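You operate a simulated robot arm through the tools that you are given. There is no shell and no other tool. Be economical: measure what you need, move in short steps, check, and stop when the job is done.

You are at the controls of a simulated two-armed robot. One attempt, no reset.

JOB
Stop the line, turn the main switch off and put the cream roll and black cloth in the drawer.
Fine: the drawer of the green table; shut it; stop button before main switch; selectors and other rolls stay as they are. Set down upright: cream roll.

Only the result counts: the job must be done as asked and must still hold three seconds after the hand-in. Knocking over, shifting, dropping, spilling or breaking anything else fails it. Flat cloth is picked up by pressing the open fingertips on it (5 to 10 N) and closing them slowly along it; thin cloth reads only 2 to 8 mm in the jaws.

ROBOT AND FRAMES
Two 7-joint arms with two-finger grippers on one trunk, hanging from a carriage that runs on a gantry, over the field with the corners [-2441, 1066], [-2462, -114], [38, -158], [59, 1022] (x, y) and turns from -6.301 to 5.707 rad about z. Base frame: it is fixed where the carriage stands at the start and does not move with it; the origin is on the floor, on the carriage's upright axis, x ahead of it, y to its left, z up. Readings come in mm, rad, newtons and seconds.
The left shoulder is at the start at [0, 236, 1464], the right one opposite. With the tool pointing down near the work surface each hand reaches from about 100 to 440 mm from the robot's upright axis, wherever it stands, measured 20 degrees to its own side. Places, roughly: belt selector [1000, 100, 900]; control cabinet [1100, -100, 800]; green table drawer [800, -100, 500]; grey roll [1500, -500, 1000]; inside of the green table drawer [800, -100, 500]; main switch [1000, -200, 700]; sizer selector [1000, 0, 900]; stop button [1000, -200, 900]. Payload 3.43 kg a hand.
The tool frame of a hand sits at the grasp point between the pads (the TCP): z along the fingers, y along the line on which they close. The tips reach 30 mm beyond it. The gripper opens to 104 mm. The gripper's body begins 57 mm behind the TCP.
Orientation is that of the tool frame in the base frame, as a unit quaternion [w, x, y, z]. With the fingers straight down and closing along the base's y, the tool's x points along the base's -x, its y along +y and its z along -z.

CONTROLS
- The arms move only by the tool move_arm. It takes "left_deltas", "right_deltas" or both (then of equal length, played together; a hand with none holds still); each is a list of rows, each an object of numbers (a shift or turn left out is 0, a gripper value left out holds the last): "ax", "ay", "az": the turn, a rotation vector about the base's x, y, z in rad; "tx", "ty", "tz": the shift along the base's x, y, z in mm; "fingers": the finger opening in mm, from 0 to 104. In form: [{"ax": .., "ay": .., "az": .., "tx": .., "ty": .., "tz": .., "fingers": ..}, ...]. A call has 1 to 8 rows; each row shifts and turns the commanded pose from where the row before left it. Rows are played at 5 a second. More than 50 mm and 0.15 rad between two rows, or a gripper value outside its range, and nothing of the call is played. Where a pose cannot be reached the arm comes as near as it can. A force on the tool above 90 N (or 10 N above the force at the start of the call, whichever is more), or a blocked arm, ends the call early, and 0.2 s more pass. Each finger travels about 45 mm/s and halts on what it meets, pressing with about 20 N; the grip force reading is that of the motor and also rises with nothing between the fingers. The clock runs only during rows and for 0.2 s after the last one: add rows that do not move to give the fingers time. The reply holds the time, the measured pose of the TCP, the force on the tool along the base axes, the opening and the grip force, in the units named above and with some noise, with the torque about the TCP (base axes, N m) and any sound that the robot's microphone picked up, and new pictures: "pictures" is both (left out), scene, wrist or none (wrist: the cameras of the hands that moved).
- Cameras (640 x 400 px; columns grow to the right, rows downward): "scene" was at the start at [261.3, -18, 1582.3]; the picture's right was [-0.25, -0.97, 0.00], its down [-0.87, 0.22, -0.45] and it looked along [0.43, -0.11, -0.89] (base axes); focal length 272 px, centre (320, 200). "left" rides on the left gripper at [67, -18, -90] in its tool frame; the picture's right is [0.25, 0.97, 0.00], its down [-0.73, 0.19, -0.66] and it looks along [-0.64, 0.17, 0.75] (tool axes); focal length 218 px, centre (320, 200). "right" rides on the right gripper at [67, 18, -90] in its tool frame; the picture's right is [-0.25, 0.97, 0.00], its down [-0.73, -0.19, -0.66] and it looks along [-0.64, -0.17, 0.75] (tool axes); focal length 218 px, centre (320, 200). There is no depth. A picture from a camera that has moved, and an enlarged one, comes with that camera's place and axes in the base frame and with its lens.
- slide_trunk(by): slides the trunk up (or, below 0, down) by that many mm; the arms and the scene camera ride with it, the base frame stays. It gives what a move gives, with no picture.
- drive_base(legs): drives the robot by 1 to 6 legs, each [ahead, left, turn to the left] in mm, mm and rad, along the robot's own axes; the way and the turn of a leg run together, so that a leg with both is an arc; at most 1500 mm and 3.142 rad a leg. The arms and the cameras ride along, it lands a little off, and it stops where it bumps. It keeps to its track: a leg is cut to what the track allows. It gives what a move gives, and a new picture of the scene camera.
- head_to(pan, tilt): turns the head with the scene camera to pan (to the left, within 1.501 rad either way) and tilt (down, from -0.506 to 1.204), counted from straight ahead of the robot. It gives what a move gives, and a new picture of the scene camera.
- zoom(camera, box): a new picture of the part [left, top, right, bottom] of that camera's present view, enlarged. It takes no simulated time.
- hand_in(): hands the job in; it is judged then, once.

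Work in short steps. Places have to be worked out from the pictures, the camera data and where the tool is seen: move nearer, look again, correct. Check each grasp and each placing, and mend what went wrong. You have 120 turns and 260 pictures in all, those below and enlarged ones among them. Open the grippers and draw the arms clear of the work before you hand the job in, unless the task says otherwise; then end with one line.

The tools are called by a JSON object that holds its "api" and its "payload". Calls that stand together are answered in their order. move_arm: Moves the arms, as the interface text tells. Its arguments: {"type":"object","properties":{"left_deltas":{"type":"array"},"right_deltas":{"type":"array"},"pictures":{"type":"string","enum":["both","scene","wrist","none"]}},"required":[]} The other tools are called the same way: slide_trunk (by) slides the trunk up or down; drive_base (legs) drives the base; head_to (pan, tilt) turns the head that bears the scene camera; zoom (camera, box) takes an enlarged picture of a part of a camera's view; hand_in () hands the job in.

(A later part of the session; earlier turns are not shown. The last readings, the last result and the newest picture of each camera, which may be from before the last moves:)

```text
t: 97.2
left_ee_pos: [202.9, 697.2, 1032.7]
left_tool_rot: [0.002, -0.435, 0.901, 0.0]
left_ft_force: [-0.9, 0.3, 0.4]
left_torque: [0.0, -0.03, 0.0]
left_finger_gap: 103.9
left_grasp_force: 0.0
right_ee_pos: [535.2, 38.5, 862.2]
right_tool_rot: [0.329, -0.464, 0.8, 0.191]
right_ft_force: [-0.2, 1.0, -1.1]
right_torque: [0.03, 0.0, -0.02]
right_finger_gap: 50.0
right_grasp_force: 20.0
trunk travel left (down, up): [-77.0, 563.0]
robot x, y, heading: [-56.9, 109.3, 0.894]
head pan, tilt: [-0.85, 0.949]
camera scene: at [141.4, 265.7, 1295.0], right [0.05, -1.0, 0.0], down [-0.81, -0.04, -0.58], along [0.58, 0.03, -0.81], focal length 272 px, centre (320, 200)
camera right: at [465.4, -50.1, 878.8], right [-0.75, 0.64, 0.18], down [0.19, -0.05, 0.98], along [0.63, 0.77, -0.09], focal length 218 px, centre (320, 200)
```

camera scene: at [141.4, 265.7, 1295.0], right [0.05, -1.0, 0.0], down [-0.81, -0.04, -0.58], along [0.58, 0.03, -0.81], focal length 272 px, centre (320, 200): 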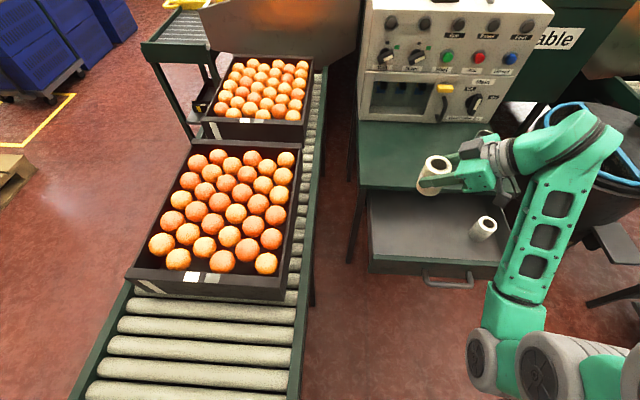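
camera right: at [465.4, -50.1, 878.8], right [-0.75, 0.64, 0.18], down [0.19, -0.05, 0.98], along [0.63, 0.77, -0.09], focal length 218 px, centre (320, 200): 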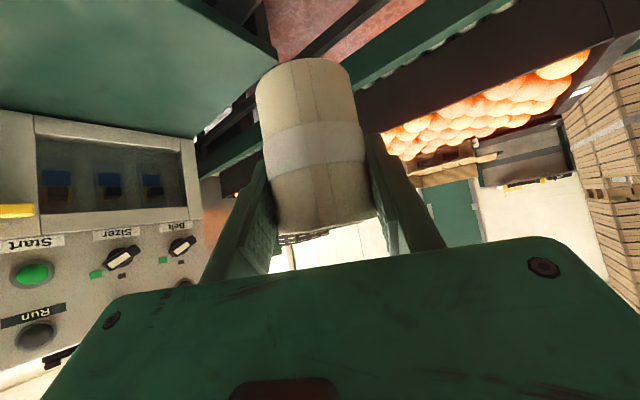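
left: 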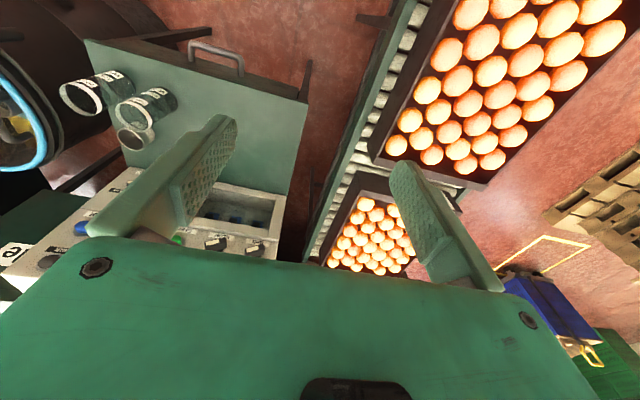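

The arm keeps hitting limits here. Better plan: set the roll upright on the clear part of the table, regrasp with the tool straight down, and then lower it into the drawer without the camera box meeting the wall. First I drive the base back to about (40,0).

{"api": "drive_base", "payload": {"legs": [[-25, -144, 0]]}}

{"api": "move_arm", "payload": {"right_deltas": [{"az": -0.14, "tx": 10, "ty": 15}, {"az": -0.14, "tx": 10, "ty": 15}, {"az": -0.14, "tx": 15, "ty": 15}, {"az": -0.14, "tx": 15, "ty": 15}, {"az": -0.14, "tx": 20, "ty": 15}, {"az": -0.14, "tx": 20, "ty": 15}, {"az": -0.1, "tx": 20, "ty": 15}, {}]}}

```text
t: 98.6
left_ee_pos: [298.2, 590.2, 1031.9]
left_tool_rot: [0.002, -0.435, 0.901, 0.0]
left_ft_force: [0.2, -0.7, -0.7]
left_torque: [0.0, 0.02, -0.05]
left_finger_gap: 104.0
left_grasp_force: 0.1
right_ee_pos: [630.8, -69.3, 862.0]
right_tool_rot: [0.329, -0.465, 0.799, 0.191]
right_ft_force: [0.6, -0.9, 0.0]
right_torque: [0.0, 0.0, 0.03]
right_finger_gap: 50.2
right_grasp_force: 20.0
trunk travel left (down, up): [-77.0, 563.0]
robot x, y, heading: [41.3, 3.7, 0.903]
head pan, tilt: [-0.85, 0.949]
camera scene: at [237.9, 157.8, 1295.1], right [0.05, -1.0, 0.0], down [-0.81, -0.04, -0.58], along [0.58, 0.03, -0.81], focal length 272 px, centre (320, 200)
```

scene: 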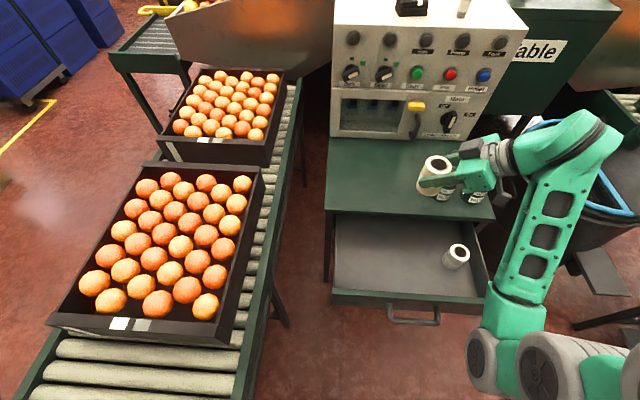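

```text
t: 100.4
left_ee_pos: [298.8, 590.6, 1032.0]
left_tool_rot: [0.002, -0.435, 0.9, 0.0]
left_ft_force: [-0.2, -0.2, 0.0]
left_torque: [-0.01, 0.01, 0.01]
left_finger_gap: 104.0
left_grasp_force: 0.0
right_ee_pos: [739.7, 35.7, 863.0]
right_tool_rot: [0.38, -0.052, 0.923, 0.02]
right_ft_force: [-0.4, 0.1, -0.2]
right_torque: [0.02, 0.03, 0.02]
right_finger_gap: 50.2
right_grasp_force: 19.7
trunk travel left (down, up): [-77.0, 563.0]
robot x, y, heading: [40.5, 3.2, 0.904]
head pan, tilt: [-0.85, 0.949]
camera scene: at [237.1, 157.5, 1294.9], right [0.05, -1.0, 0.0], down [-0.81, -0.04, -0.58], along [0.58, 0.03, -0.81], focal length 272 px, centre (320, 200)
camera right: at [629.3, 40.5, 879.6], right [0.07, 0.98, 0.18], down [0.08, -0.18, 0.98], along [0.99, -0.05, -0.09], focal length 218 px, centre (320, 200)
```

scene: 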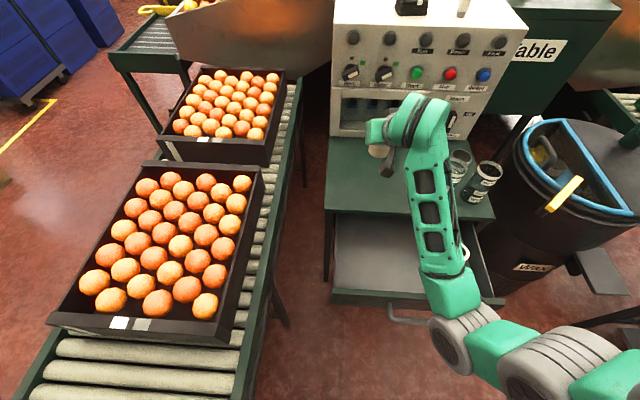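
right: 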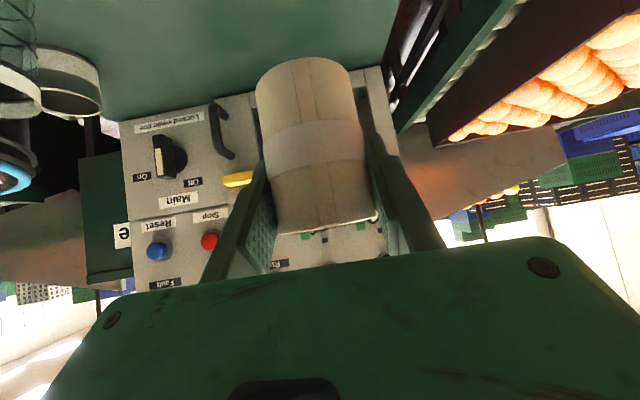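

Table top is at z≈634 by the cabinet's lower edge, so contact is expected at TCP z≈680. I descend towards the clear spot (740,36).

{"api": "move_arm", "payload": {"right_deltas": [{"tz": -40}, {"tz": -40}, {"tz": -40}, {"tz": -40}, {}]}}

```text
t: 101.6
left_ee_pos: [298.0, 590.8, 1032.4]
left_tool_rot: [0.002, -0.435, 0.9, 0.0]
left_ft_force: [0.0, -0.6, 0.0]
left_torque: [0.0, 0.01, -0.03]
left_finger_gap: 104.1
left_grasp_force: 0.1
right_ee_pos: [741.4, 36.8, 707.7]
right_tool_rot: [0.379, -0.053, 0.923, 0.022]
right_ft_force: [-0.6, 0.1, -0.5]
right_torque: [-0.01, 0.03, 0.01]
right_finger_gap: 50.2
right_grasp_force: 20.2
right hand out of reach, approached as far as the arm can: row 4
trunk travel left (down, up): [-77.0, 563.0]
robot x, y, heading: [40.6, 1.0, 0.899]
head pan, tilt: [-0.85, 0.949]
camera scene: at [237.5, 157.9, 1295.0], right [0.05, -1.0, 0.0], down [-0.81, -0.04, -0.58], along [0.58, 0.03, -0.81], focal length 272 px, centre (320, 200)
camera right: at [630.5, 40.9, 724.3], right [0.07, 0.98, 0.18], down [0.08, -0.18, 0.98], along [0.99, -0.05, -0.09], focal length 218 px, centre (320, 200)
```

scene: 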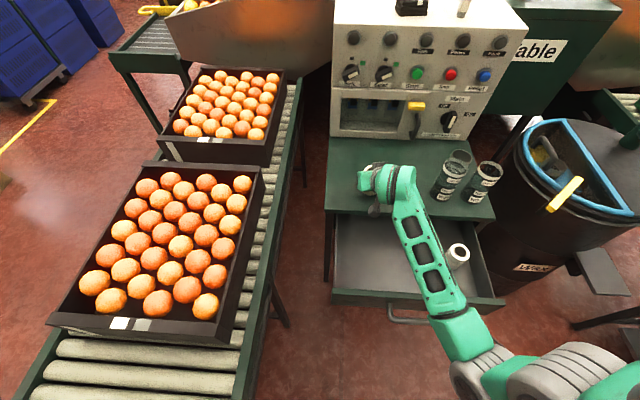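
right: 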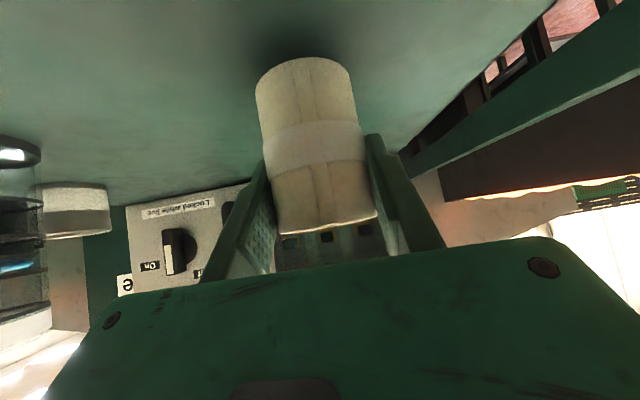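

About 28 mm above the table. I lower 20 mm with the trunk, then in small steps watching the force.

{"api": "slide_trunk", "payload": {"by": -20}}

{"api": "slide_trunk", "payload": {"by": -4}}

{"api": "slide_trunk", "payload": {"by": -3}}

```text
t: 102.3
left_ee_pos: [299.3, 589.8, 1015.3]
left_tool_rot: [0.003, -0.436, 0.9, 0.0]
left_ft_force: [0.1, 0.0, -0.3]
left_torque: [-0.02, 0.01, 0.01]
left_finger_gap: 103.9
left_grasp_force: 0.0
right_ee_pos: [743.4, 37.4, 692.7]
right_tool_rot: [0.383, -0.053, 0.922, 0.022]
right_ft_force: [-5.5, -0.8, 20.8]
right_torque: [0.23, -0.07, 0.06]
right_finger_gap: 50.6
right_grasp_force: 20.3
trunk travel left (down, up): [-57.0, 583.0]
robot x, y, heading: [41.2, -0.3, 0.903]
head pan, tilt: [-0.85, 0.949]
```

```text
t: 102.8
left_ee_pos: [301.5, 591.0, 1009.8]
left_tool_rot: [0.003, -0.437, 0.9, 0.0]
left_ft_force: [-0.9, 0.1, -0.3]
left_torque: [-0.04, 0.01, 0.01]
left_finger_gap: 104.2
left_grasp_force: 0.1
right_ee_pos: [744.4, 38.9, 687.0]
right_tool_rot: [0.382, -0.052, 0.922, 0.02]
right_ft_force: [0.1, 0.0, 20.2]
right_torque: [0.1, -0.16, 0.02]
right_finger_gap: 50.4
right_grasp_force: 20.4
trunk travel left (down, up): [-53.0, 587.0]
robot x, y, heading: [39.2, 0.6, 0.904]
head pan, tilt: [-0.85, 0.949]
```

```text
t: 103.3
left_ee_pos: [301.0, 589.4, 1007.1]
left_tool_rot: [0.003, -0.435, 0.9, 0.0]
left_ft_force: [-0.8, 0.3, -0.8]
left_torque: [0.0, 0.01, -0.02]
left_finger_gap: 103.8
left_grasp_force: 0.1
right_ee_pos: [745.1, 37.4, 683.1]
right_tool_rot: [0.381, -0.054, 0.923, 0.022]
right_ft_force: [2.2, 1.4, 19.7]
right_torque: [0.09, -0.15, 0.02]
right_finger_gap: 50.1
right_grasp_force: 20.3
trunk travel left (down, up): [-50.0, 590.0]
robot x, y, heading: [40.0, -4.7, 0.899]
head pan, tilt: [-0.85, 0.949]
```

Contact: the roll stands on the table (20 N, it slid slightly in the grip). I open to 66 mm and pitch the hand to straight down around the roll.

{"api": "move_arm", "payload": {"right_deltas": [{"fingers": 66}, {"fingers": 66}, {"tz": 6}, {"tz": 6}, {}], "pictures": "wrist"}}

{"api": "zoom", "payload": {"camera": "scene", "box": [300, 120, 500, 260]}}

```text
t: 104.5
left_ee_pos: [299.4, 590.2, 1006.1]
left_tool_rot: [0.003, -0.436, 0.9, 0.0]
left_ft_force: [-0.4, -0.1, 0.4]
left_torque: [0.03, -0.01, 0.03]
left_finger_gap: 104.2
left_grasp_force: 0.2
right_ee_pos: [741.4, 37.2, 692.7]
right_tool_rot: [0.379, -0.053, 0.924, 0.021]
right_ft_force: [-0.9, 0.3, 0.0]
right_torque: [0.0, 0.01, 0.03]
right_finger_gap: 65.9
right_grasp_force: 0.2
trunk travel left (down, up): [-50.0, 590.0]
robot x, y, heading: [39.9, -2.1, 0.904]
head pan, tilt: [-0.85, 0.949]
camera right: at [630.1, 40.7, 709.3], right [0.07, 0.98, 0.18], down [0.08, -0.18, 0.98], along [0.99, -0.05, -0.09], focal length 218 px, centre (320, 200)
```

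right: 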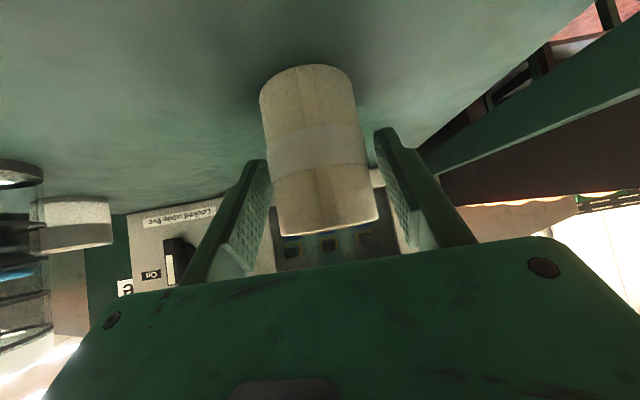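

```text
2.86 times, centred on (400, 190) of scene
camera zoom: at [237.4, 157.9, 1268.0], right [0.05, -1.0, 0.0], down [-0.81, -0.04, -0.58], along [0.58, 0.03, -0.81], focal length 776 px, centre (91, 229)
```

zoom: 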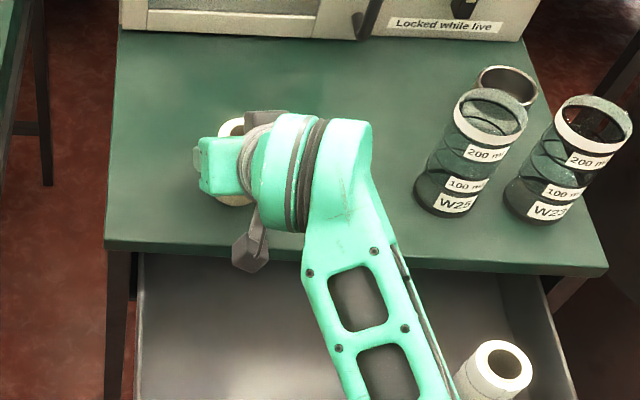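

The roll stands upright on the table between the pads. Now pitch down about the TCP.

{"api": "move_arm", "payload": {"right_deltas": [{"ay": 0.13}, {"ay": 0.13}, {"ay": 0.13}, {"ay": 0.13}, {"ay": 0.13}, {"ay": 0.13}, {}], "pictures": "both"}}

```text
t: 106.1
left_ee_pos: [296.3, 589.9, 1006.3]
left_tool_rot: [0.002, -0.436, 0.9, 0.0]
left_ft_force: [0.2, 0.3, -0.2]
left_torque: [-0.01, -0.03, 0.02]
left_finger_gap: 104.1
left_grasp_force: 0.1
right_ee_pos: [740.8, 36.7, 692.2]
right_tool_rot: [-0.001, -0.041, 0.998, 0.04]
right_ft_force: [-0.2, -0.4, 0.7]
right_torque: [0.01, 0.01, -0.01]
right_finger_gap: 65.9
right_grasp_force: 0.0
trunk travel left (down, up): [-50.0, 590.0]
robot x, y, heading: [39.3, 2.1, 0.9]
head pan, tilt: [-0.85, 0.949]
camera scene: at [237.0, 157.8, 1267.9], right [0.05, -1.0, 0.0], down [-0.81, -0.04, -0.58], along [0.58, 0.03, -0.81], focal length 272 px, centre (320, 200)
camera right: at [673.9, 40.7, 783.1], right [0.17, 0.98, 0.08], down [0.75, -0.18, 0.64], along [0.64, -0.05, -0.76], focal length 218 px, centre (320, 200)
```

scene: 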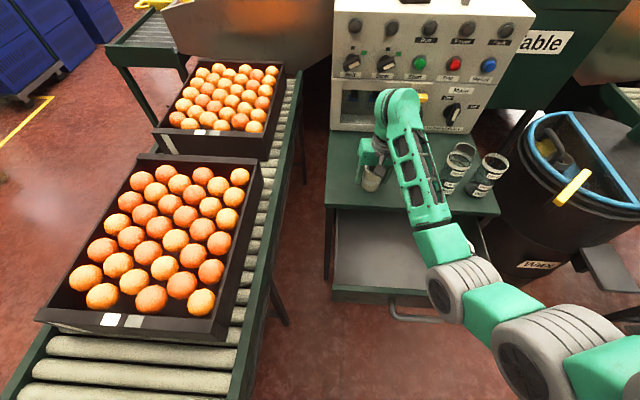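
right: 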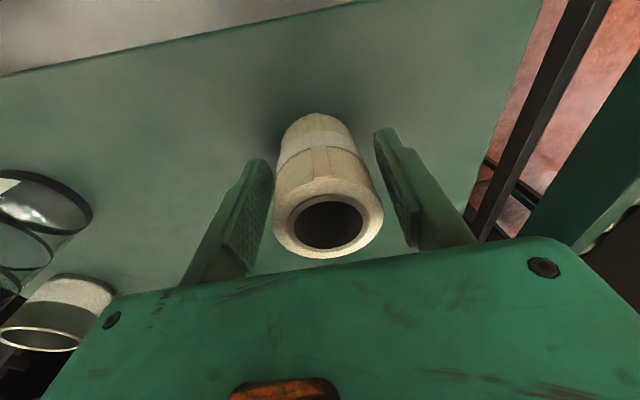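

Tool is straight down with the roll centred. I level the small tilt, close, and lift.

{"api": "move_arm", "payload": {"right_deltas": [{"ax": -0.08}, {"fingers": 56}, {"fingers": 48}, {"fingers": 42}, {}, {"tz": 15}, {"tz": 30}, {"tz": 30}], "pictures": "wrist"}}

```text
t: 107.9
left_ee_pos: [298.3, 588.8, 1005.7]
left_tool_rot: [0.002, -0.436, 0.9, 0.0]
left_ft_force: [0.4, 0.1, 0.6]
left_torque: [0.04, 0.0, -0.02]
left_finger_gap: 104.0
left_grasp_force: 0.1
right_ee_pos: [740.9, 36.7, 765.4]
right_tool_rot: [-0.004, -0.04, 0.999, 0.0]
right_ft_force: [0.2, 0.3, -0.5]
right_torque: [-0.02, -0.03, -0.01]
right_finger_gap: 50.1
right_grasp_force: 20.2
trunk travel left (down, up): [-50.0, 590.0]
robot x, y, heading: [39.6, -2.6, 0.898]
head pan, tilt: [-0.85, 0.949]
camera right: at [674.6, 47.8, 856.0], right [0.17, 0.98, 0.0], down [0.75, -0.13, 0.65], along [0.64, -0.11, -0.76], focal length 218 px, centre (320, 200)
```

right: 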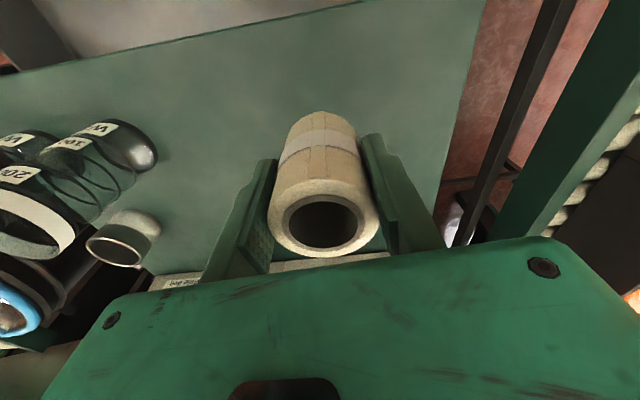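

Held and upright. Carry back over the drawer to x≈570.

{"api": "move_arm", "payload": {"right_deltas": [{"tx": -42}, {"tx": -43}, {"tx": -43}, {"tx": -43}, {"tz": -30}, {"tz": -30}, {"tz": -30}, {}]}}

```text
t: 109.7
left_ee_pos: [298.3, 590.7, 1005.7]
left_tool_rot: [0.002, -0.436, 0.9, 0.001]
left_ft_force: [0.9, 0.4, -1.3]
left_torque: [0.0, 0.02, 0.03]
left_finger_gap: 104.0
left_grasp_force: 0.0
right_ee_pos: [568.5, 37.9, 677.7]
right_tool_rot: [-0.002, -0.041, 0.999, 0.0]
right_ft_force: [0.2, -0.5, -0.6]
right_torque: [0.0, 0.0, 0.0]
right_finger_gap: 50.5
right_grasp_force: 19.7
trunk travel left (down, up): [-50.0, 590.0]
robot x, y, heading: [40.0, 0.9, 0.903]
head pan, tilt: [-0.85, 0.949]
camera scene: at [237.6, 157.9, 1268.0], right [0.05, -1.0, 0.0], down [-0.81, -0.04, -0.58], along [0.58, 0.03, -0.81], focal length 272 px, centre (320, 200)
camera right: at [502.6, 48.5, 767.8], right [0.17, 0.98, 0.0], down [0.74, -0.13, 0.65], along [0.64, -0.11, -0.76], focal length 218 px, centre (320, 200)
```

scene: 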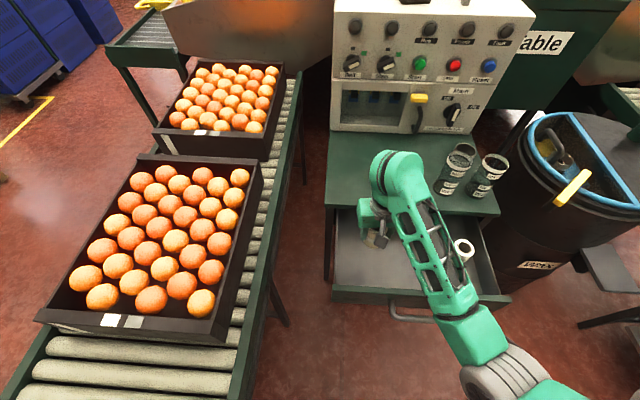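
right: 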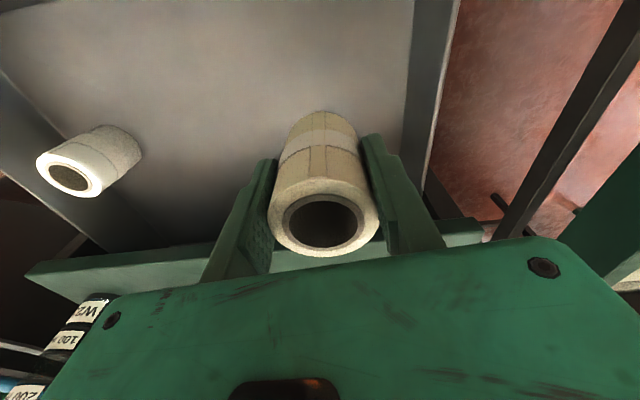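

Inside the drawer walls with room on both sides. Descend 100 mm, leaving the last centimetres for feeling.

{"api": "move_arm", "payload": {"right_deltas": [{"tz": -35}, {"tz": -35}, {"tz": -28}, {}]}}

```text
t: 110.7
left_ee_pos: [297.7, 590.0, 1006.6]
left_tool_rot: [0.002, -0.436, 0.9, 0.0]
left_ft_force: [-0.3, 0.4, 0.3]
left_torque: [-0.01, 0.01, -0.01]
left_finger_gap: 104.0
left_grasp_force: 0.1
right_ee_pos: [570.2, 37.9, 579.9]
right_tool_rot: [-0.002, -0.041, 0.999, 0.001]
right_ft_force: [-0.4, 0.8, -0.8]
right_torque: [0.04, 0.02, 0.01]
right_finger_gap: 50.2
right_grasp_force: 19.8
trunk travel left (down, up): [-50.0, 590.0]
robot x, y, heading: [36.5, 0.8, 0.9]
head pan, tilt: [-0.85, 0.949]
camera scene: at [237.7, 158.0, 1268.1], right [0.05, -1.0, 0.0], down [-0.81, -0.04, -0.58], along [0.58, 0.03, -0.81], focal length 272 px, centre (320, 200)
camera right: at [504.2, 48.8, 670.3], right [0.17, 0.98, 0.0], down [0.74, -0.13, 0.65], along [0.64, -0.11, -0.76], focal length 218 px, centre (320, 200)
```

scene: 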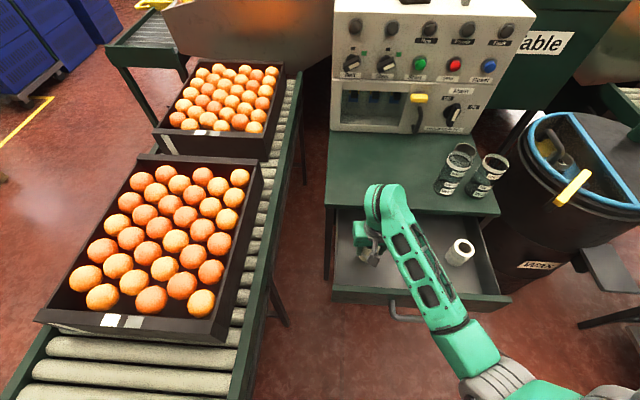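
right: 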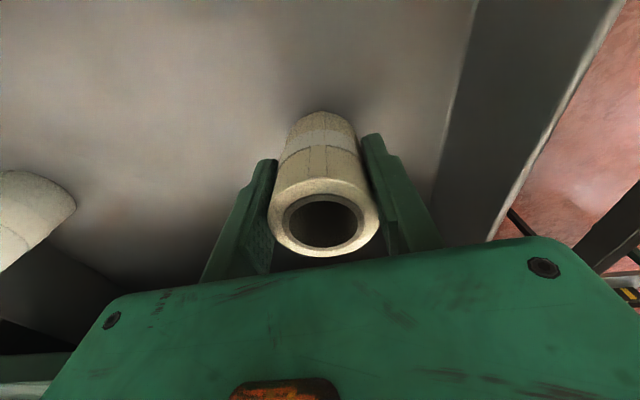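

Close to the floor. I feel downward in 4 mm rows.

{"api": "move_arm", "payload": {"right_deltas": [{"tz": -4}, {"tz": -4}, {"tz": -4}, {"tz": -4}, {"tz": -4}], "pictures": "none"}}

```text
t: 111.9
left_ee_pos: [300.2, 589.7, 1006.8]
left_tool_rot: [0.004, -0.436, 0.9, 0.0]
left_ft_force: [-0.6, 0.5, -0.1]
left_torque: [-0.01, 0.01, -0.01]
left_finger_gap: 103.9
left_grasp_force: 0.1
right_ee_pos: [573.3, 38.9, 563.4]
right_tool_rot: [0.001, -0.041, 0.999, 0.001]
right_ft_force: [1.3, -0.9, 22.2]
right_torque: [-0.06, -0.18, 0.0]
right_finger_gap: 50.3
right_grasp_force: 20.1
trunk travel left (down, up): [-50.0, 590.0]
robot x, y, heading: [41.8, 2.1, 0.899]
head pan, tilt: [-0.85, 0.949]
```

Floor contact (22 N). I relieve slightly, open, and rise.

{"api": "move_arm", "payload": {"right_deltas": [{"tz": 3}, {"fingers": 58}, {"fingers": 70}, {"fingers": 76}, {"tz": 20}, {"tz": 40}, {"tz": 40}, {"tz": 40}]}}

```text
t: 113.7
left_ee_pos: [298.0, 589.4, 1006.2]
left_tool_rot: [0.002, -0.436, 0.9, 0.0]
left_ft_force: [-0.8, 0.0, 0.4]
left_torque: [-0.02, 0.01, 0.04]
left_finger_gap: 104.1
left_grasp_force: 0.1
right_ee_pos: [569.6, 34.2, 701.6]
right_tool_rot: [-0.004, -0.041, 0.999, -0.001]
right_ft_force: [-0.1, -0.3, -0.8]
right_torque: [0.03, 0.01, -0.03]
right_finger_gap: 76.0
right_grasp_force: 0.1
trunk travel left (down, up): [-50.0, 590.0]
robot x, y, heading: [43.7, -1.1, 0.9]
head pan, tilt: [-0.85, 0.949]
camera scene: at [237.2, 157.5, 1267.9], right [0.05, -1.0, 0.0], down [-0.81, -0.04, -0.58], along [0.58, 0.03, -0.81], focal length 272 px, centre (320, 200)
camera right: at [502.3, 45.8, 791.0], right [0.17, 0.98, 0.0], down [0.75, -0.13, 0.65], along [0.64, -0.12, -0.76], focal length 218 px, centre (320, 200)
```

scene: 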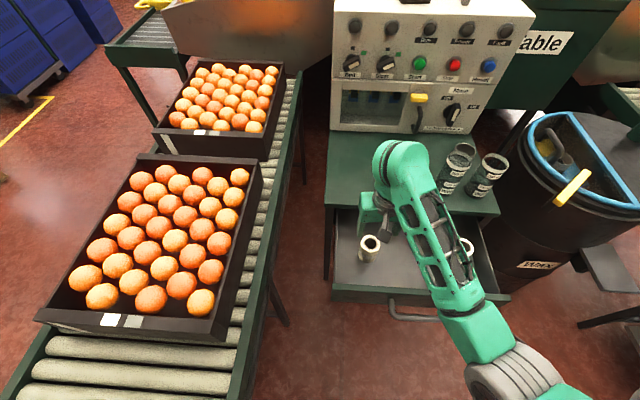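
right: 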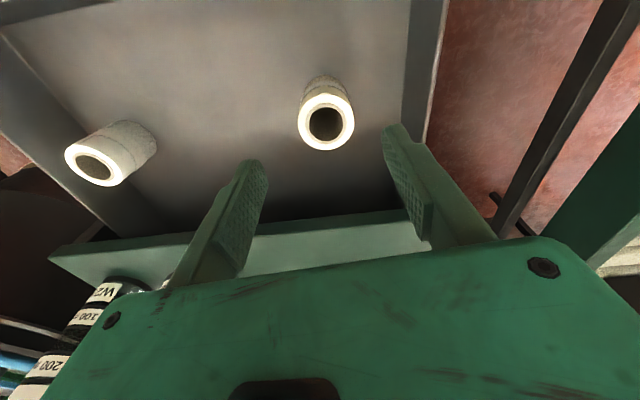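

The cream roll stands upright in the drawer, released. Now the cloth: raise the trunk, move the hand up and forward while pitching back to 45°.

{"api": "slide_trunk", "payload": {"by": 87}}

{"api": "move_arm", "payload": {"right_deltas": [{"tz": 30, "tx": 15}, {"ay": -0.13, "tx": 30, "tz": 30, "ty": -5}, {"ay": -0.13, "tx": 30, "tz": 30, "ty": -5}, {"ay": -0.13, "tx": 30, "tz": 30, "ty": -5}, {"ay": -0.13, "tx": 30, "tz": 30, "ty": -5}, {"ay": -0.13, "tx": 30, "tz": 30, "ty": -5}, {"ay": -0.13, "tx": 30, "tz": 30, "ty": -5}, {}], "pictures": "none"}}

{"api": "drive_base", "payload": {"legs": [[0, 0, 0.3]]}}

{"api": "head_to", "payload": {"pan": -1.2, "tilt": 0.75}}

```text
t: 115.0
left_ee_pos: [297.7, 589.6, 1092.6]
left_tool_rot: [0.001, -0.435, 0.9, 0.0]
left_ft_force: [-0.3, 0.7, -0.1]
left_torque: [0.0, -0.03, 0.02]
left_finger_gap: 104.1
left_grasp_force: 0.1
right_ee_pos: [570.6, 35.5, 789.8]
right_tool_rot: [-0.002, -0.041, 0.999, -0.001]
right_ft_force: [0.2, 0.0, 0.5]
right_torque: [-0.01, -0.03, -0.03]
right_finger_gap: 76.2
right_grasp_force: 0.1
trunk travel left (down, up): [-137.0, 503.0]
robot x, y, heading: [38.7, 2.1, 0.896]
head pan, tilt: [-0.85, 0.949]
```

```text
t: 116.8
left_ee_pos: [297.4, 589.5, 1093.5]
left_tool_rot: [0.002, -0.435, 0.9, 0.0]
left_ft_force: [0.2, 0.6, -0.5]
left_torque: [-0.05, -0.04, 0.02]
left_finger_gap: 104.0
left_grasp_force: 0.0
right_ee_pos: [765.3, 5.5, 999.6]
right_tool_rot: [0.379, -0.038, 0.925, -0.016]
right_ft_force: [0.0, -0.6, 0.0]
right_torque: [-0.02, -0.01, 0.0]
right_finger_gap: 76.2
right_grasp_force: 0.0
trunk travel left (down, up): [-137.0, 503.0]
robot x, y, heading: [39.3, 1.2, 0.902]
head pan, tilt: [-0.85, 0.949]
```

```text
t: 118.1
left_ee_pos: [113.3, 639.5, 1094.3]
left_tool_rot: [0.002, -0.565, 0.825, 0.0]
left_ft_force: [0.1, 0.3, 0.0]
left_torque: [-0.04, 0.0, -0.03]
left_finger_gap: 103.7
left_grasp_force: 0.0
right_ee_pos: [732.1, 218.9, 999.6]
right_tool_rot: [0.377, -0.174, 0.909, 0.04]
right_ft_force: [-1.0, 0.0, 0.4]
right_torque: [0.0, 0.0, 0.01]
right_finger_gap: 76.0
right_grasp_force: 0.1
trunk travel left (down, up): [-137.0, 503.0]
robot x, y, heading: [41.8, 4.1, 1.205]
head pan, tilt: [-0.85, 0.949]
camera scene: at [181.4, 208.9, 1355.0], right [0.34, -0.94, 0.0], down [-0.76, -0.28, -0.58], along [0.55, 0.2, -0.81], focal length 272 px, centre (320, 200)
```

scene: 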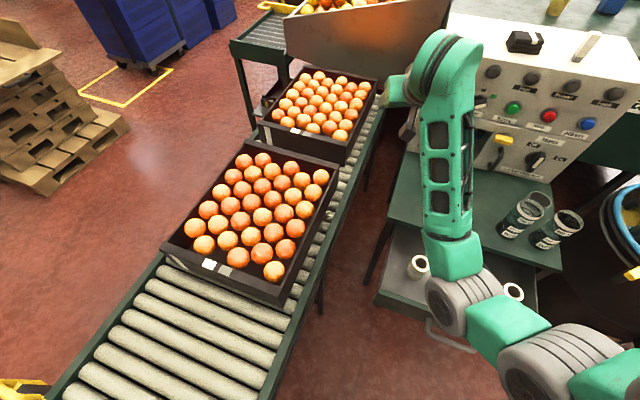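

```text
t: 119.0
left_ee_pos: [115.5, 638.8, 1092.8]
left_tool_rot: [0.002, -0.565, 0.825, 0.001]
left_ft_force: [0.8, -0.3, 0.2]
left_torque: [-0.02, 0.02, 0.0]
left_finger_gap: 103.5
left_grasp_force: 0.0
right_ee_pos: [732.9, 217.3, 999.6]
right_tool_rot: [0.377, -0.175, 0.909, 0.041]
right_ft_force: [0.1, 0.5, -0.2]
right_torque: [0.01, 0.0, 0.03]
right_finger_gap: 76.2
right_grasp_force: 0.1
trunk travel left (down, up): [-137.0, 503.0]
robot x, y, heading: [41.4, 0.7, 1.197]
head pan, tilt: [-1.201, 0.75]
camera scene: at [196.1, 183.8, 1370.5], right [0.0, -1.0, 0.0], down [-0.68, 0.0, -0.73], along [0.73, 0.0, -0.68], focal length 272 px, centre (320, 200)
```

scene: 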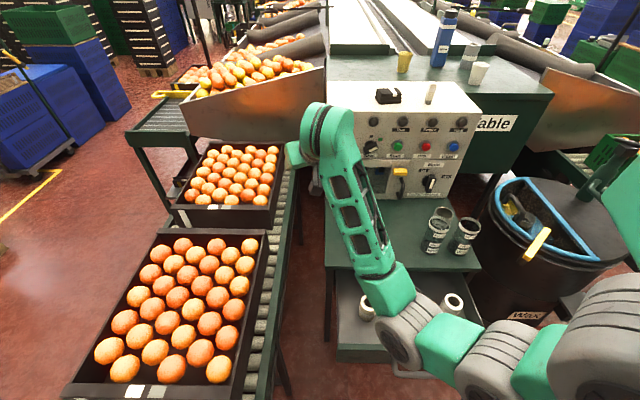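

Now move to a view/pre-grasp pose in front of the cloth at about (960,-23,1130), undoing the yaw.

{"api": "move_arm", "payload": {"right_deltas": [{"az": -0.045, "tx": 28, "ty": -30, "tz": 17, "fingers": 104}, {"az": -0.045, "tx": 28, "ty": -30, "tz": 17}, {"az": -0.045, "tx": 28, "ty": -30, "tz": 17}, {"az": -0.045, "tx": 28, "ty": -30, "tz": 17}, {"az": -0.045, "tx": 28, "ty": -30, "tz": 17}, {"az": -0.045, "tx": 28, "ty": -30, "tz": 17}, {"az": -0.045, "tx": 28, "ty": -30, "tz": 15}, {"az": -0.045, "tx": 28, "ty": -30, "tz": 15}], "pictures": "wrist"}}

{"api": "zoom", "payload": {"camera": "scene", "box": [340, 60, 480, 150]}}

```text
t: 120.8
left_ee_pos: [114.0, 639.5, 1093.3]
left_tool_rot: [0.002, -0.565, 0.825, 0.0]
left_ft_force: [0.2, 1.0, -1.1]
left_torque: [0.03, -0.01, -0.03]
left_finger_gap: 103.8
left_grasp_force: 0.1
right_ee_pos: [956.2, -24.2, 1133.3]
right_tool_rot: [0.378, -0.01, 0.926, -0.028]
right_ft_force: [-0.1, 1.0, 0.4]
right_torque: [0.03, -0.01, 0.02]
right_finger_gap: 104.1
right_grasp_force: 0.0
trunk travel left (down, up): [-137.0, 503.0]
robot x, y, heading: [43.4, -2.9, 1.202]
head pan, tilt: [-1.201, 0.75]
camera right: at [847.0, -6.5, 1149.0], right [0.18, 0.98, 0.12], down [0.06, -0.13, 0.99], along [0.98, -0.17, -0.08], focal length 218 px, centre (320, 200)
```

right: 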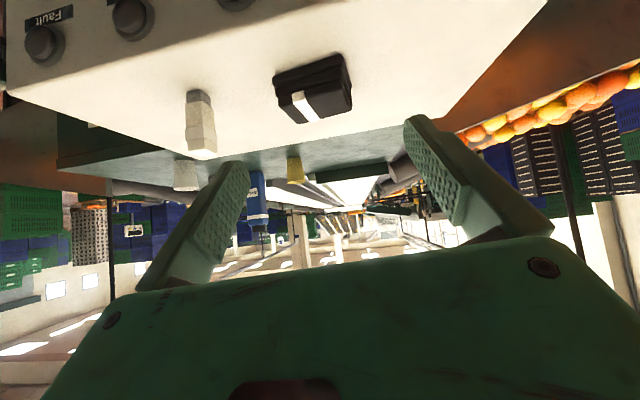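

```text
4.44 times, centred on (410, 105) of scene
camera zoom: at [196.9, 183.2, 1370.5], right [0.0, -1.0, 0.0], down [-0.68, 0.0, -0.73], along [0.73, 0.0, -0.68], focal length 1206 px, centre (-80, 622)
```

zoom: 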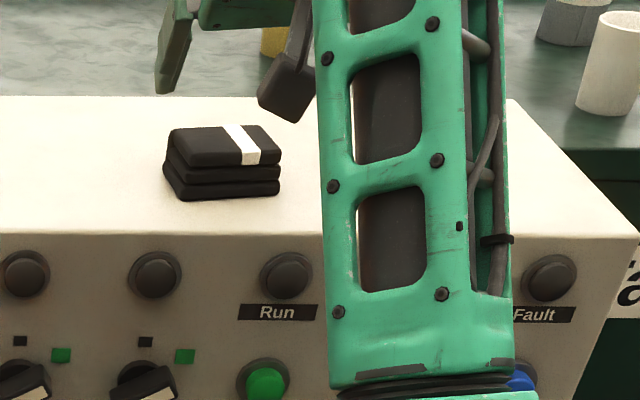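

Cloth: x≈1033–1099, y≈8…-74 (82 wide), 24 mm high, centre (1066,-33). I level the hand, centre on y=-34 and approach along the tool axis halfway.

{"api": "move_arm", "payload": {"right_deltas": [{"ax": 0.06, "ty": -10}, {"tx": 20, "tz": -20}, {"tx": 20, "tz": -20}, {"tx": 15, "tz": -15}, {}], "pictures": "wrist"}}

```text
t: 122.0
left_ee_pos: [112.2, 640.5, 1091.6]
left_tool_rot: [0.001, -0.565, 0.825, 0.0]
left_ft_force: [0.0, -0.1, 0.7]
left_torque: [0.03, 0.0, 0.01]
left_finger_gap: 104.0
left_grasp_force: 0.1
right_ee_pos: [1008.5, -32.9, 1075.3]
right_tool_rot: [0.378, 0.002, 0.926, 0.0]
right_ft_force: [0.2, 0.6, 0.6]
right_torque: [0.0, -0.01, 0.0]
right_finger_gap: 103.9
right_grasp_force: 0.1
trunk travel left (down, up): [-137.0, 503.0]
robot x, y, heading: [39.6, -0.8, 1.201]
head pan, tilt: [-1.201, 0.75]
camera right: at [899.9, -15.8, 1092.3], right [0.18, 0.97, 0.18], down [0.06, -0.19, 0.98], along [0.98, -0.17, -0.09], focal length 218 px, centre (320, 200)
```

right: 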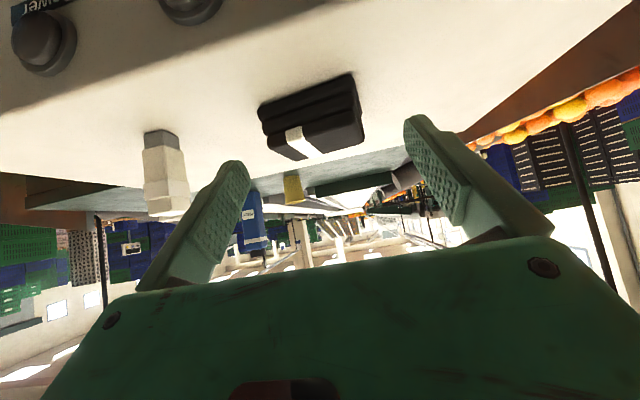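

Centred. Cloth front edge x≈1036, centre y≈-35, and the white block is 40 mm beyond the right finger. Continue to the grasp depth.

{"api": "move_arm", "payload": {"right_deltas": [{"tx": 15, "tz": -13, "ty": -1}, {"tx": 15, "tz": -11}, {"tx": 12, "tz": -8}, {}], "pictures": "wrist"}}

```text
t: 123.0
left_ee_pos: [113.2, 640.3, 1093.8]
left_tool_rot: [0.002, -0.565, 0.825, 0.0]
left_ft_force: [0.4, -0.4, 0.1]
left_torque: [0.01, 0.01, -0.04]
left_finger_gap: 103.9
left_grasp_force: 0.0
right_ee_pos: [1054.7, -33.0, 1043.6]
right_tool_rot: [0.378, 0.002, 0.926, 0.0]
right_ft_force: [-0.1, -0.1, -0.8]
right_torque: [0.0, 0.0, 0.04]
right_finger_gap: 104.1
right_grasp_force: 0.2
trunk travel left (down, up): [-137.0, 503.0]
robot x, y, heading: [40.2, 0.2, 1.196]
head pan, tilt: [-1.201, 0.75]
camera right: at [944.5, -17.0, 1060.9], right [0.18, 0.97, 0.18], down [0.06, -0.19, 0.98], along [0.98, -0.17, -0.09], focal length 218 px, centre (320, 200)
```

right: 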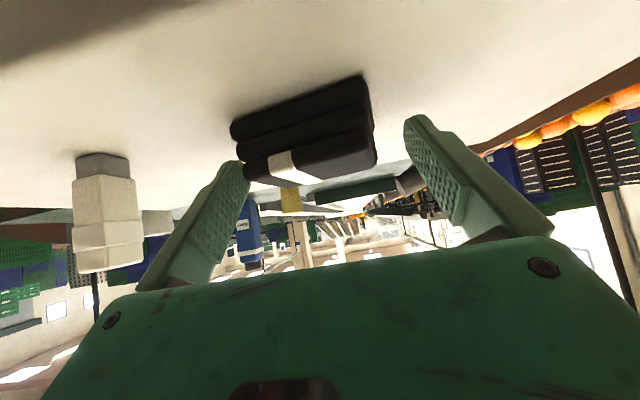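

Lower 5 mm more, shift slightly, and close slowly on the cloth's sides.

{"api": "move_arm", "payload": {"right_deltas": [{"tx": 5, "tz": -5, "ty": -3}, {"fingers": 92}, {"fingers": 84}, {"fingers": 76}, {"fingers": 68}, {"fingers": 60}, {}, {}], "pictures": "wrist"}}

```text
t: 124.8
left_ee_pos: [112.9, 639.8, 1091.7]
left_tool_rot: [0.002, -0.564, 0.825, 0.001]
left_ft_force: [0.6, -0.2, -0.3]
left_torque: [0.03, 0.02, 0.0]
left_finger_gap: 104.0
left_grasp_force: 0.1
right_ee_pos: [1058.7, -36.6, 1038.2]
right_tool_rot: [0.378, 0.002, 0.926, 0.001]
right_ft_force: [-0.5, 0.2, -1.2]
right_torque: [0.02, 0.0, -0.01]
right_finger_gap: 76.7
right_grasp_force: 20.0
trunk travel left (down, up): [-137.0, 503.0]
robot x, y, heading: [35.5, 2.7, 1.199]
head pan, tilt: [-1.201, 0.75]
camera right: at [949.4, -19.8, 1056.2], right [0.18, 0.97, 0.18], down [0.06, -0.19, 0.98], along [0.98, -0.17, -0.09], focal length 218 px, centre (320, 200)
```

right: 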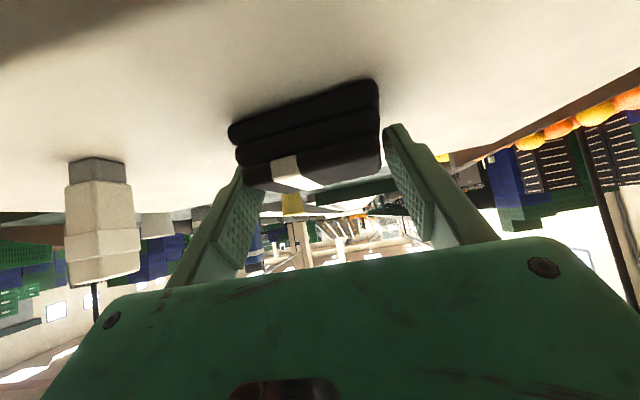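

Gripped at 76.7 mm with 20 N. I lift and check it comes along.

{"api": "move_arm", "payload": {"right_deltas": [{"tz": 8}, {"tz": 12}, {"tz": 15}, {}], "pictures": "wrist"}}

```text
t: 125.8
left_ee_pos: [113.3, 639.6, 1093.6]
left_tool_rot: [0.002, -0.565, 0.825, 0.0]
left_ft_force: [-0.6, 0.7, -0.3]
left_torque: [-0.01, 0.03, 0.01]
left_finger_gap: 104.1
left_grasp_force: 0.1
right_ee_pos: [1058.7, -37.8, 1072.7]
right_tool_rot: [0.377, 0.001, 0.926, 0.001]
right_ft_force: [-0.7, -0.8, -0.7]
right_torque: [0.0, 0.0, 0.03]
right_finger_gap: 76.2
right_grasp_force: 20.0
trunk travel left (down, up): [-137.0, 503.0]
robot x, y, heading: [39.2, 0.6, 1.197]
head pan, tilt: [-1.201, 0.75]
camera right: at [948.6, -20.5, 1090.7], right [0.18, 0.97, 0.18], down [0.06, -0.19, 0.98], along [0.98, -0.17, -0.1], focal length 218 px, centre (320, 200)
```

right: 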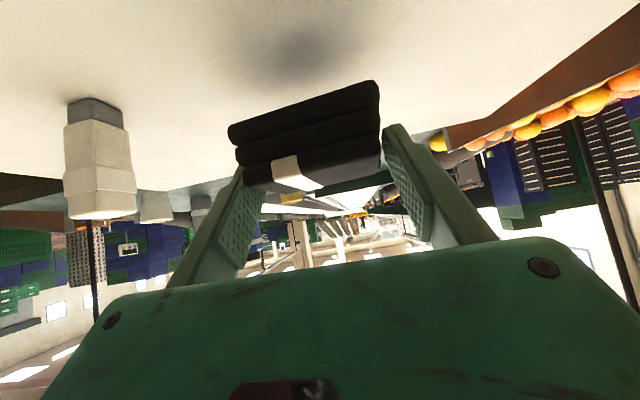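

The cloth is lifted cleanly. I retrace the earlier path back: clear of the cabinet first, then to about (732,215,1000).

{"api": "move_arm", "payload": {"right_deltas": [{"tz": 25}, {"tx": -30, "tz": 20}, {"tx": -35, "tz": 15}, {"tx": -38}, {"tx": -28, "ty": 30, "az": 0.04, "tz": -10}, {"tx": -28, "ty": 30, "az": 0.04, "tz": -15}, {"tx": -28, "ty": 30, "az": 0.04, "tz": -15}, {"tx": -28, "ty": 30, "az": 0.04, "tz": -17}], "pictures": "none"}}

{"api": "move_arm", "payload": {"right_deltas": [{"tx": -28, "ty": 30, "az": 0.04, "tz": -17}, {"tx": -28, "ty": 30, "az": 0.04, "tz": -17}, {"tx": -28, "ty": 30, "az": 0.04, "tz": -17}, {"tx": -28, "ty": 30, "az": 0.04, "tz": -17}, {}], "pictures": "wrist"}}

{"api": "drive_base", "payload": {"legs": [[0, 0, -0.3]]}}

{"api": "head_to", "payload": {"pan": -0.85, "tilt": 0.95}}

```text
t: 127.5
left_ee_pos: [112.4, 640.1, 1093.0]
left_tool_rot: [0.001, -0.565, 0.825, 0.001]
left_ft_force: [0.9, 0.8, -1.1]
left_torque: [0.01, -0.02, -0.02]
left_finger_gap: 104.0
left_grasp_force: 0.1
right_ee_pos: [840.7, 85.2, 1077.7]
right_tool_rot: [0.377, -0.073, 0.923, 0.031]
right_ft_force: [0.0, -0.3, -0.5]
right_torque: [-0.01, 0.01, -0.03]
right_finger_gap: 75.3
right_grasp_force: 19.7
trunk travel left (down, up): [-137.0, 503.0]
robot x, y, heading: [42.7, -1.2, 1.198]
head pan, tilt: [-1.201, 0.75]
```

```text
t: 128.8
left_ee_pos: [114.0, 639.7, 1092.2]
left_tool_rot: [0.002, -0.565, 0.825, 0.0]
left_ft_force: [0.6, -0.1, 0.2]
left_torque: [-0.04, 0.01, -0.02]
left_finger_gap: 103.9
left_grasp_force: 0.0
right_ee_pos: [730.0, 200.6, 1009.3]
right_tool_rot: [0.373, -0.146, 0.914, 0.061]
right_ft_force: [-0.1, -0.3, -0.3]
right_torque: [0.02, 0.02, -0.01]
right_finger_gap: 75.0
right_grasp_force: 20.1
trunk travel left (down, up): [-137.0, 503.0]
robot x, y, heading: [37.8, -1.0, 1.2]
head pan, tilt: [-1.201, 0.75]
camera right: at [620.4, 182.0, 1026.4], right [-0.13, 0.98, 0.18], down [0.12, -0.16, 0.98], along [0.98, 0.15, -0.09], focal length 218 px, centre (320, 200)
```

right: 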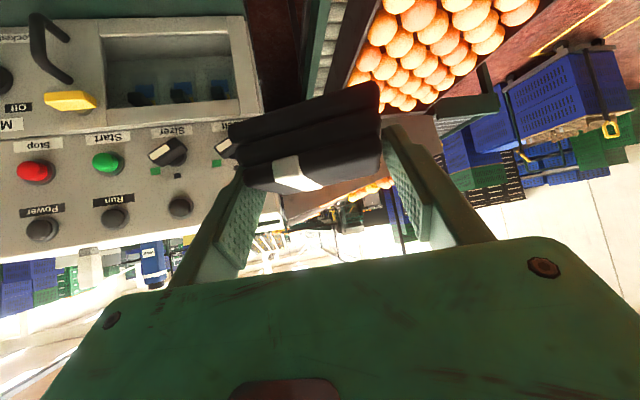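

```text
t: 130.1
left_ee_pos: [300.1, 589.1, 1093.2]
left_tool_rot: [0.002, -0.436, 0.9, 0.001]
left_ft_force: [-0.1, 0.8, 0.6]
left_torque: [0.02, 0.0, -0.02]
left_finger_gap: 104.3
left_grasp_force: 0.1
right_ee_pos: [758.7, -12.2, 1009.3]
right_tool_rot: [0.378, -0.007, 0.926, 0.004]
right_ft_force: [0.7, 0.1, -1.4]
right_torque: [-0.01, 0.0, 0.0]
right_finger_gap: 75.1
right_grasp_force: 20.2
trunk travel left (down, up): [-137.0, 503.0]
robot x, y, heading: [40.3, 1.2, 0.903]
head pan, tilt: [-1.201, 0.75]
camera scene: at [244.3, 129.3, 1370.5], right [-0.3, -0.95, 0.0], down [-0.65, 0.2, -0.73], along [0.7, -0.22, -0.68], focal length 272 px, centre (320, 200)
```

scene: 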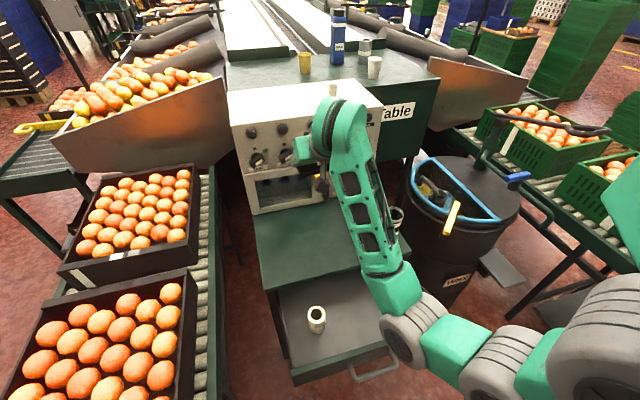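

```text
t: 131.0
left_ee_pos: [299.0, 589.8, 1092.4]
left_tool_rot: [0.003, -0.435, 0.9, 0.0]
left_ft_force: [-0.7, -0.5, 0.0]
left_torque: [-0.01, -0.02, 0.0]
left_finger_gap: 104.0
left_grasp_force: 0.0
right_ee_pos: [758.6, -11.9, 1008.7]
right_tool_rot: [0.378, -0.007, 0.926, 0.004]
right_ft_force: [0.4, -0.2, 0.1]
right_torque: [-0.04, 0.0, 0.02]
right_finger_gap: 74.7
right_grasp_force: 20.4
trunk travel left (down, up): [-137.0, 503.0]
robot x, y, heading: [40.6, 0.7, 0.903]
head pan, tilt: [-0.85, 0.949]
camera scene: at [237.8, 157.6, 1355.0], right [0.05, -1.0, 0.0], down [-0.81, -0.04, -0.58], along [0.58, 0.03, -0.81], focal length 272 px, centre (320, 200)
```

scene: 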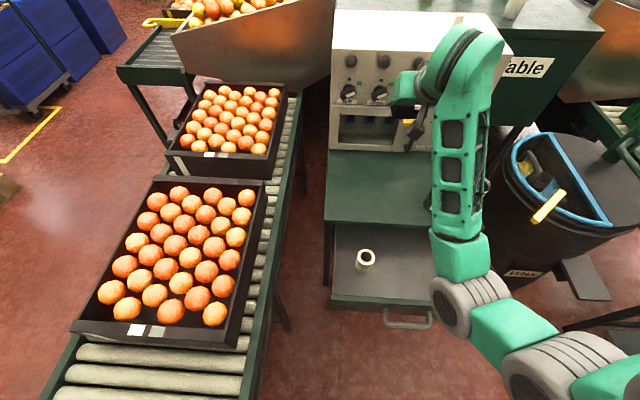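

Grip holds (75 mm). Now reverse the earlier path: back, down and pitch to straight down above the drawer at about (575,-88,825).

{"api": "move_arm", "payload": {"right_deltas": [{"tx": -30, "tz": -20}, {"ay": 0.13, "tx": -30, "tz": -30}, {"ay": 0.13, "tx": -30, "tz": -30, "ty": -10}, {"ay": 0.13, "tx": -30, "tz": -30, "ty": -15}, {"ay": 0.13, "tx": -30, "tz": -25, "ty": -20}, {"ay": 0.13, "tx": -25, "tz": -25, "ty": -20}, {"ay": 0.13, "tx": -10, "tz": -25, "ty": -13}, {}]}}

```text
t: 132.8
left_ee_pos: [299.7, 589.4, 1093.8]
left_tool_rot: [0.001, -0.435, 0.901, -0.001]
left_ft_force: [-0.5, 0.0, -0.4]
left_torque: [0.0, 0.01, 0.03]
left_finger_gap: 104.2
left_grasp_force: 0.0
right_ee_pos: [572.9, -90.0, 824.3]
right_tool_rot: [-0.004, -0.005, 1.0, 0.007]
right_ft_force: [0.0, 0.3, -0.4]
right_torque: [-0.02, 0.02, 0.0]
right_finger_gap: 74.4
right_grasp_force: 19.7
trunk travel left (down, up): [-137.0, 503.0]
robot x, y, heading: [37.9, 0.8, 0.895]
head pan, tilt: [-0.85, 0.949]
camera scene: at [237.7, 157.7, 1355.0], right [0.05, -1.0, 0.0], down [-0.81, -0.04, -0.58], along [0.58, 0.03, -0.81], focal length 272 px, centre (320, 200)
camera right: at [506.4, -75.9, 914.1], right [0.24, 0.97, 0.01], down [0.74, -0.19, 0.65], along [0.63, -0.15, -0.76], focal length 218 px, centre (320, 200)
```

scene: 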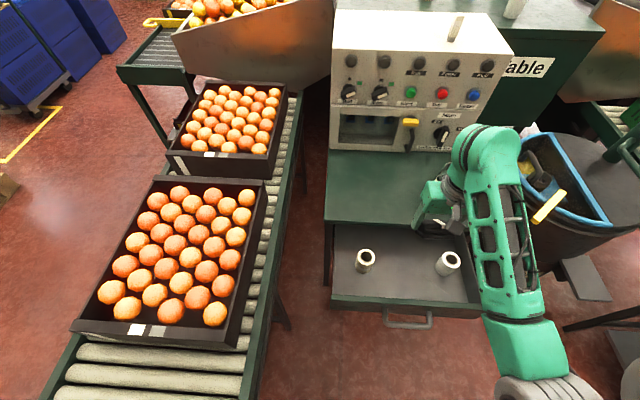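
right: 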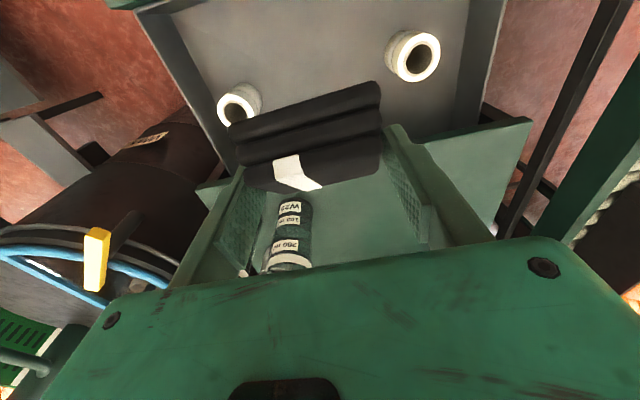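

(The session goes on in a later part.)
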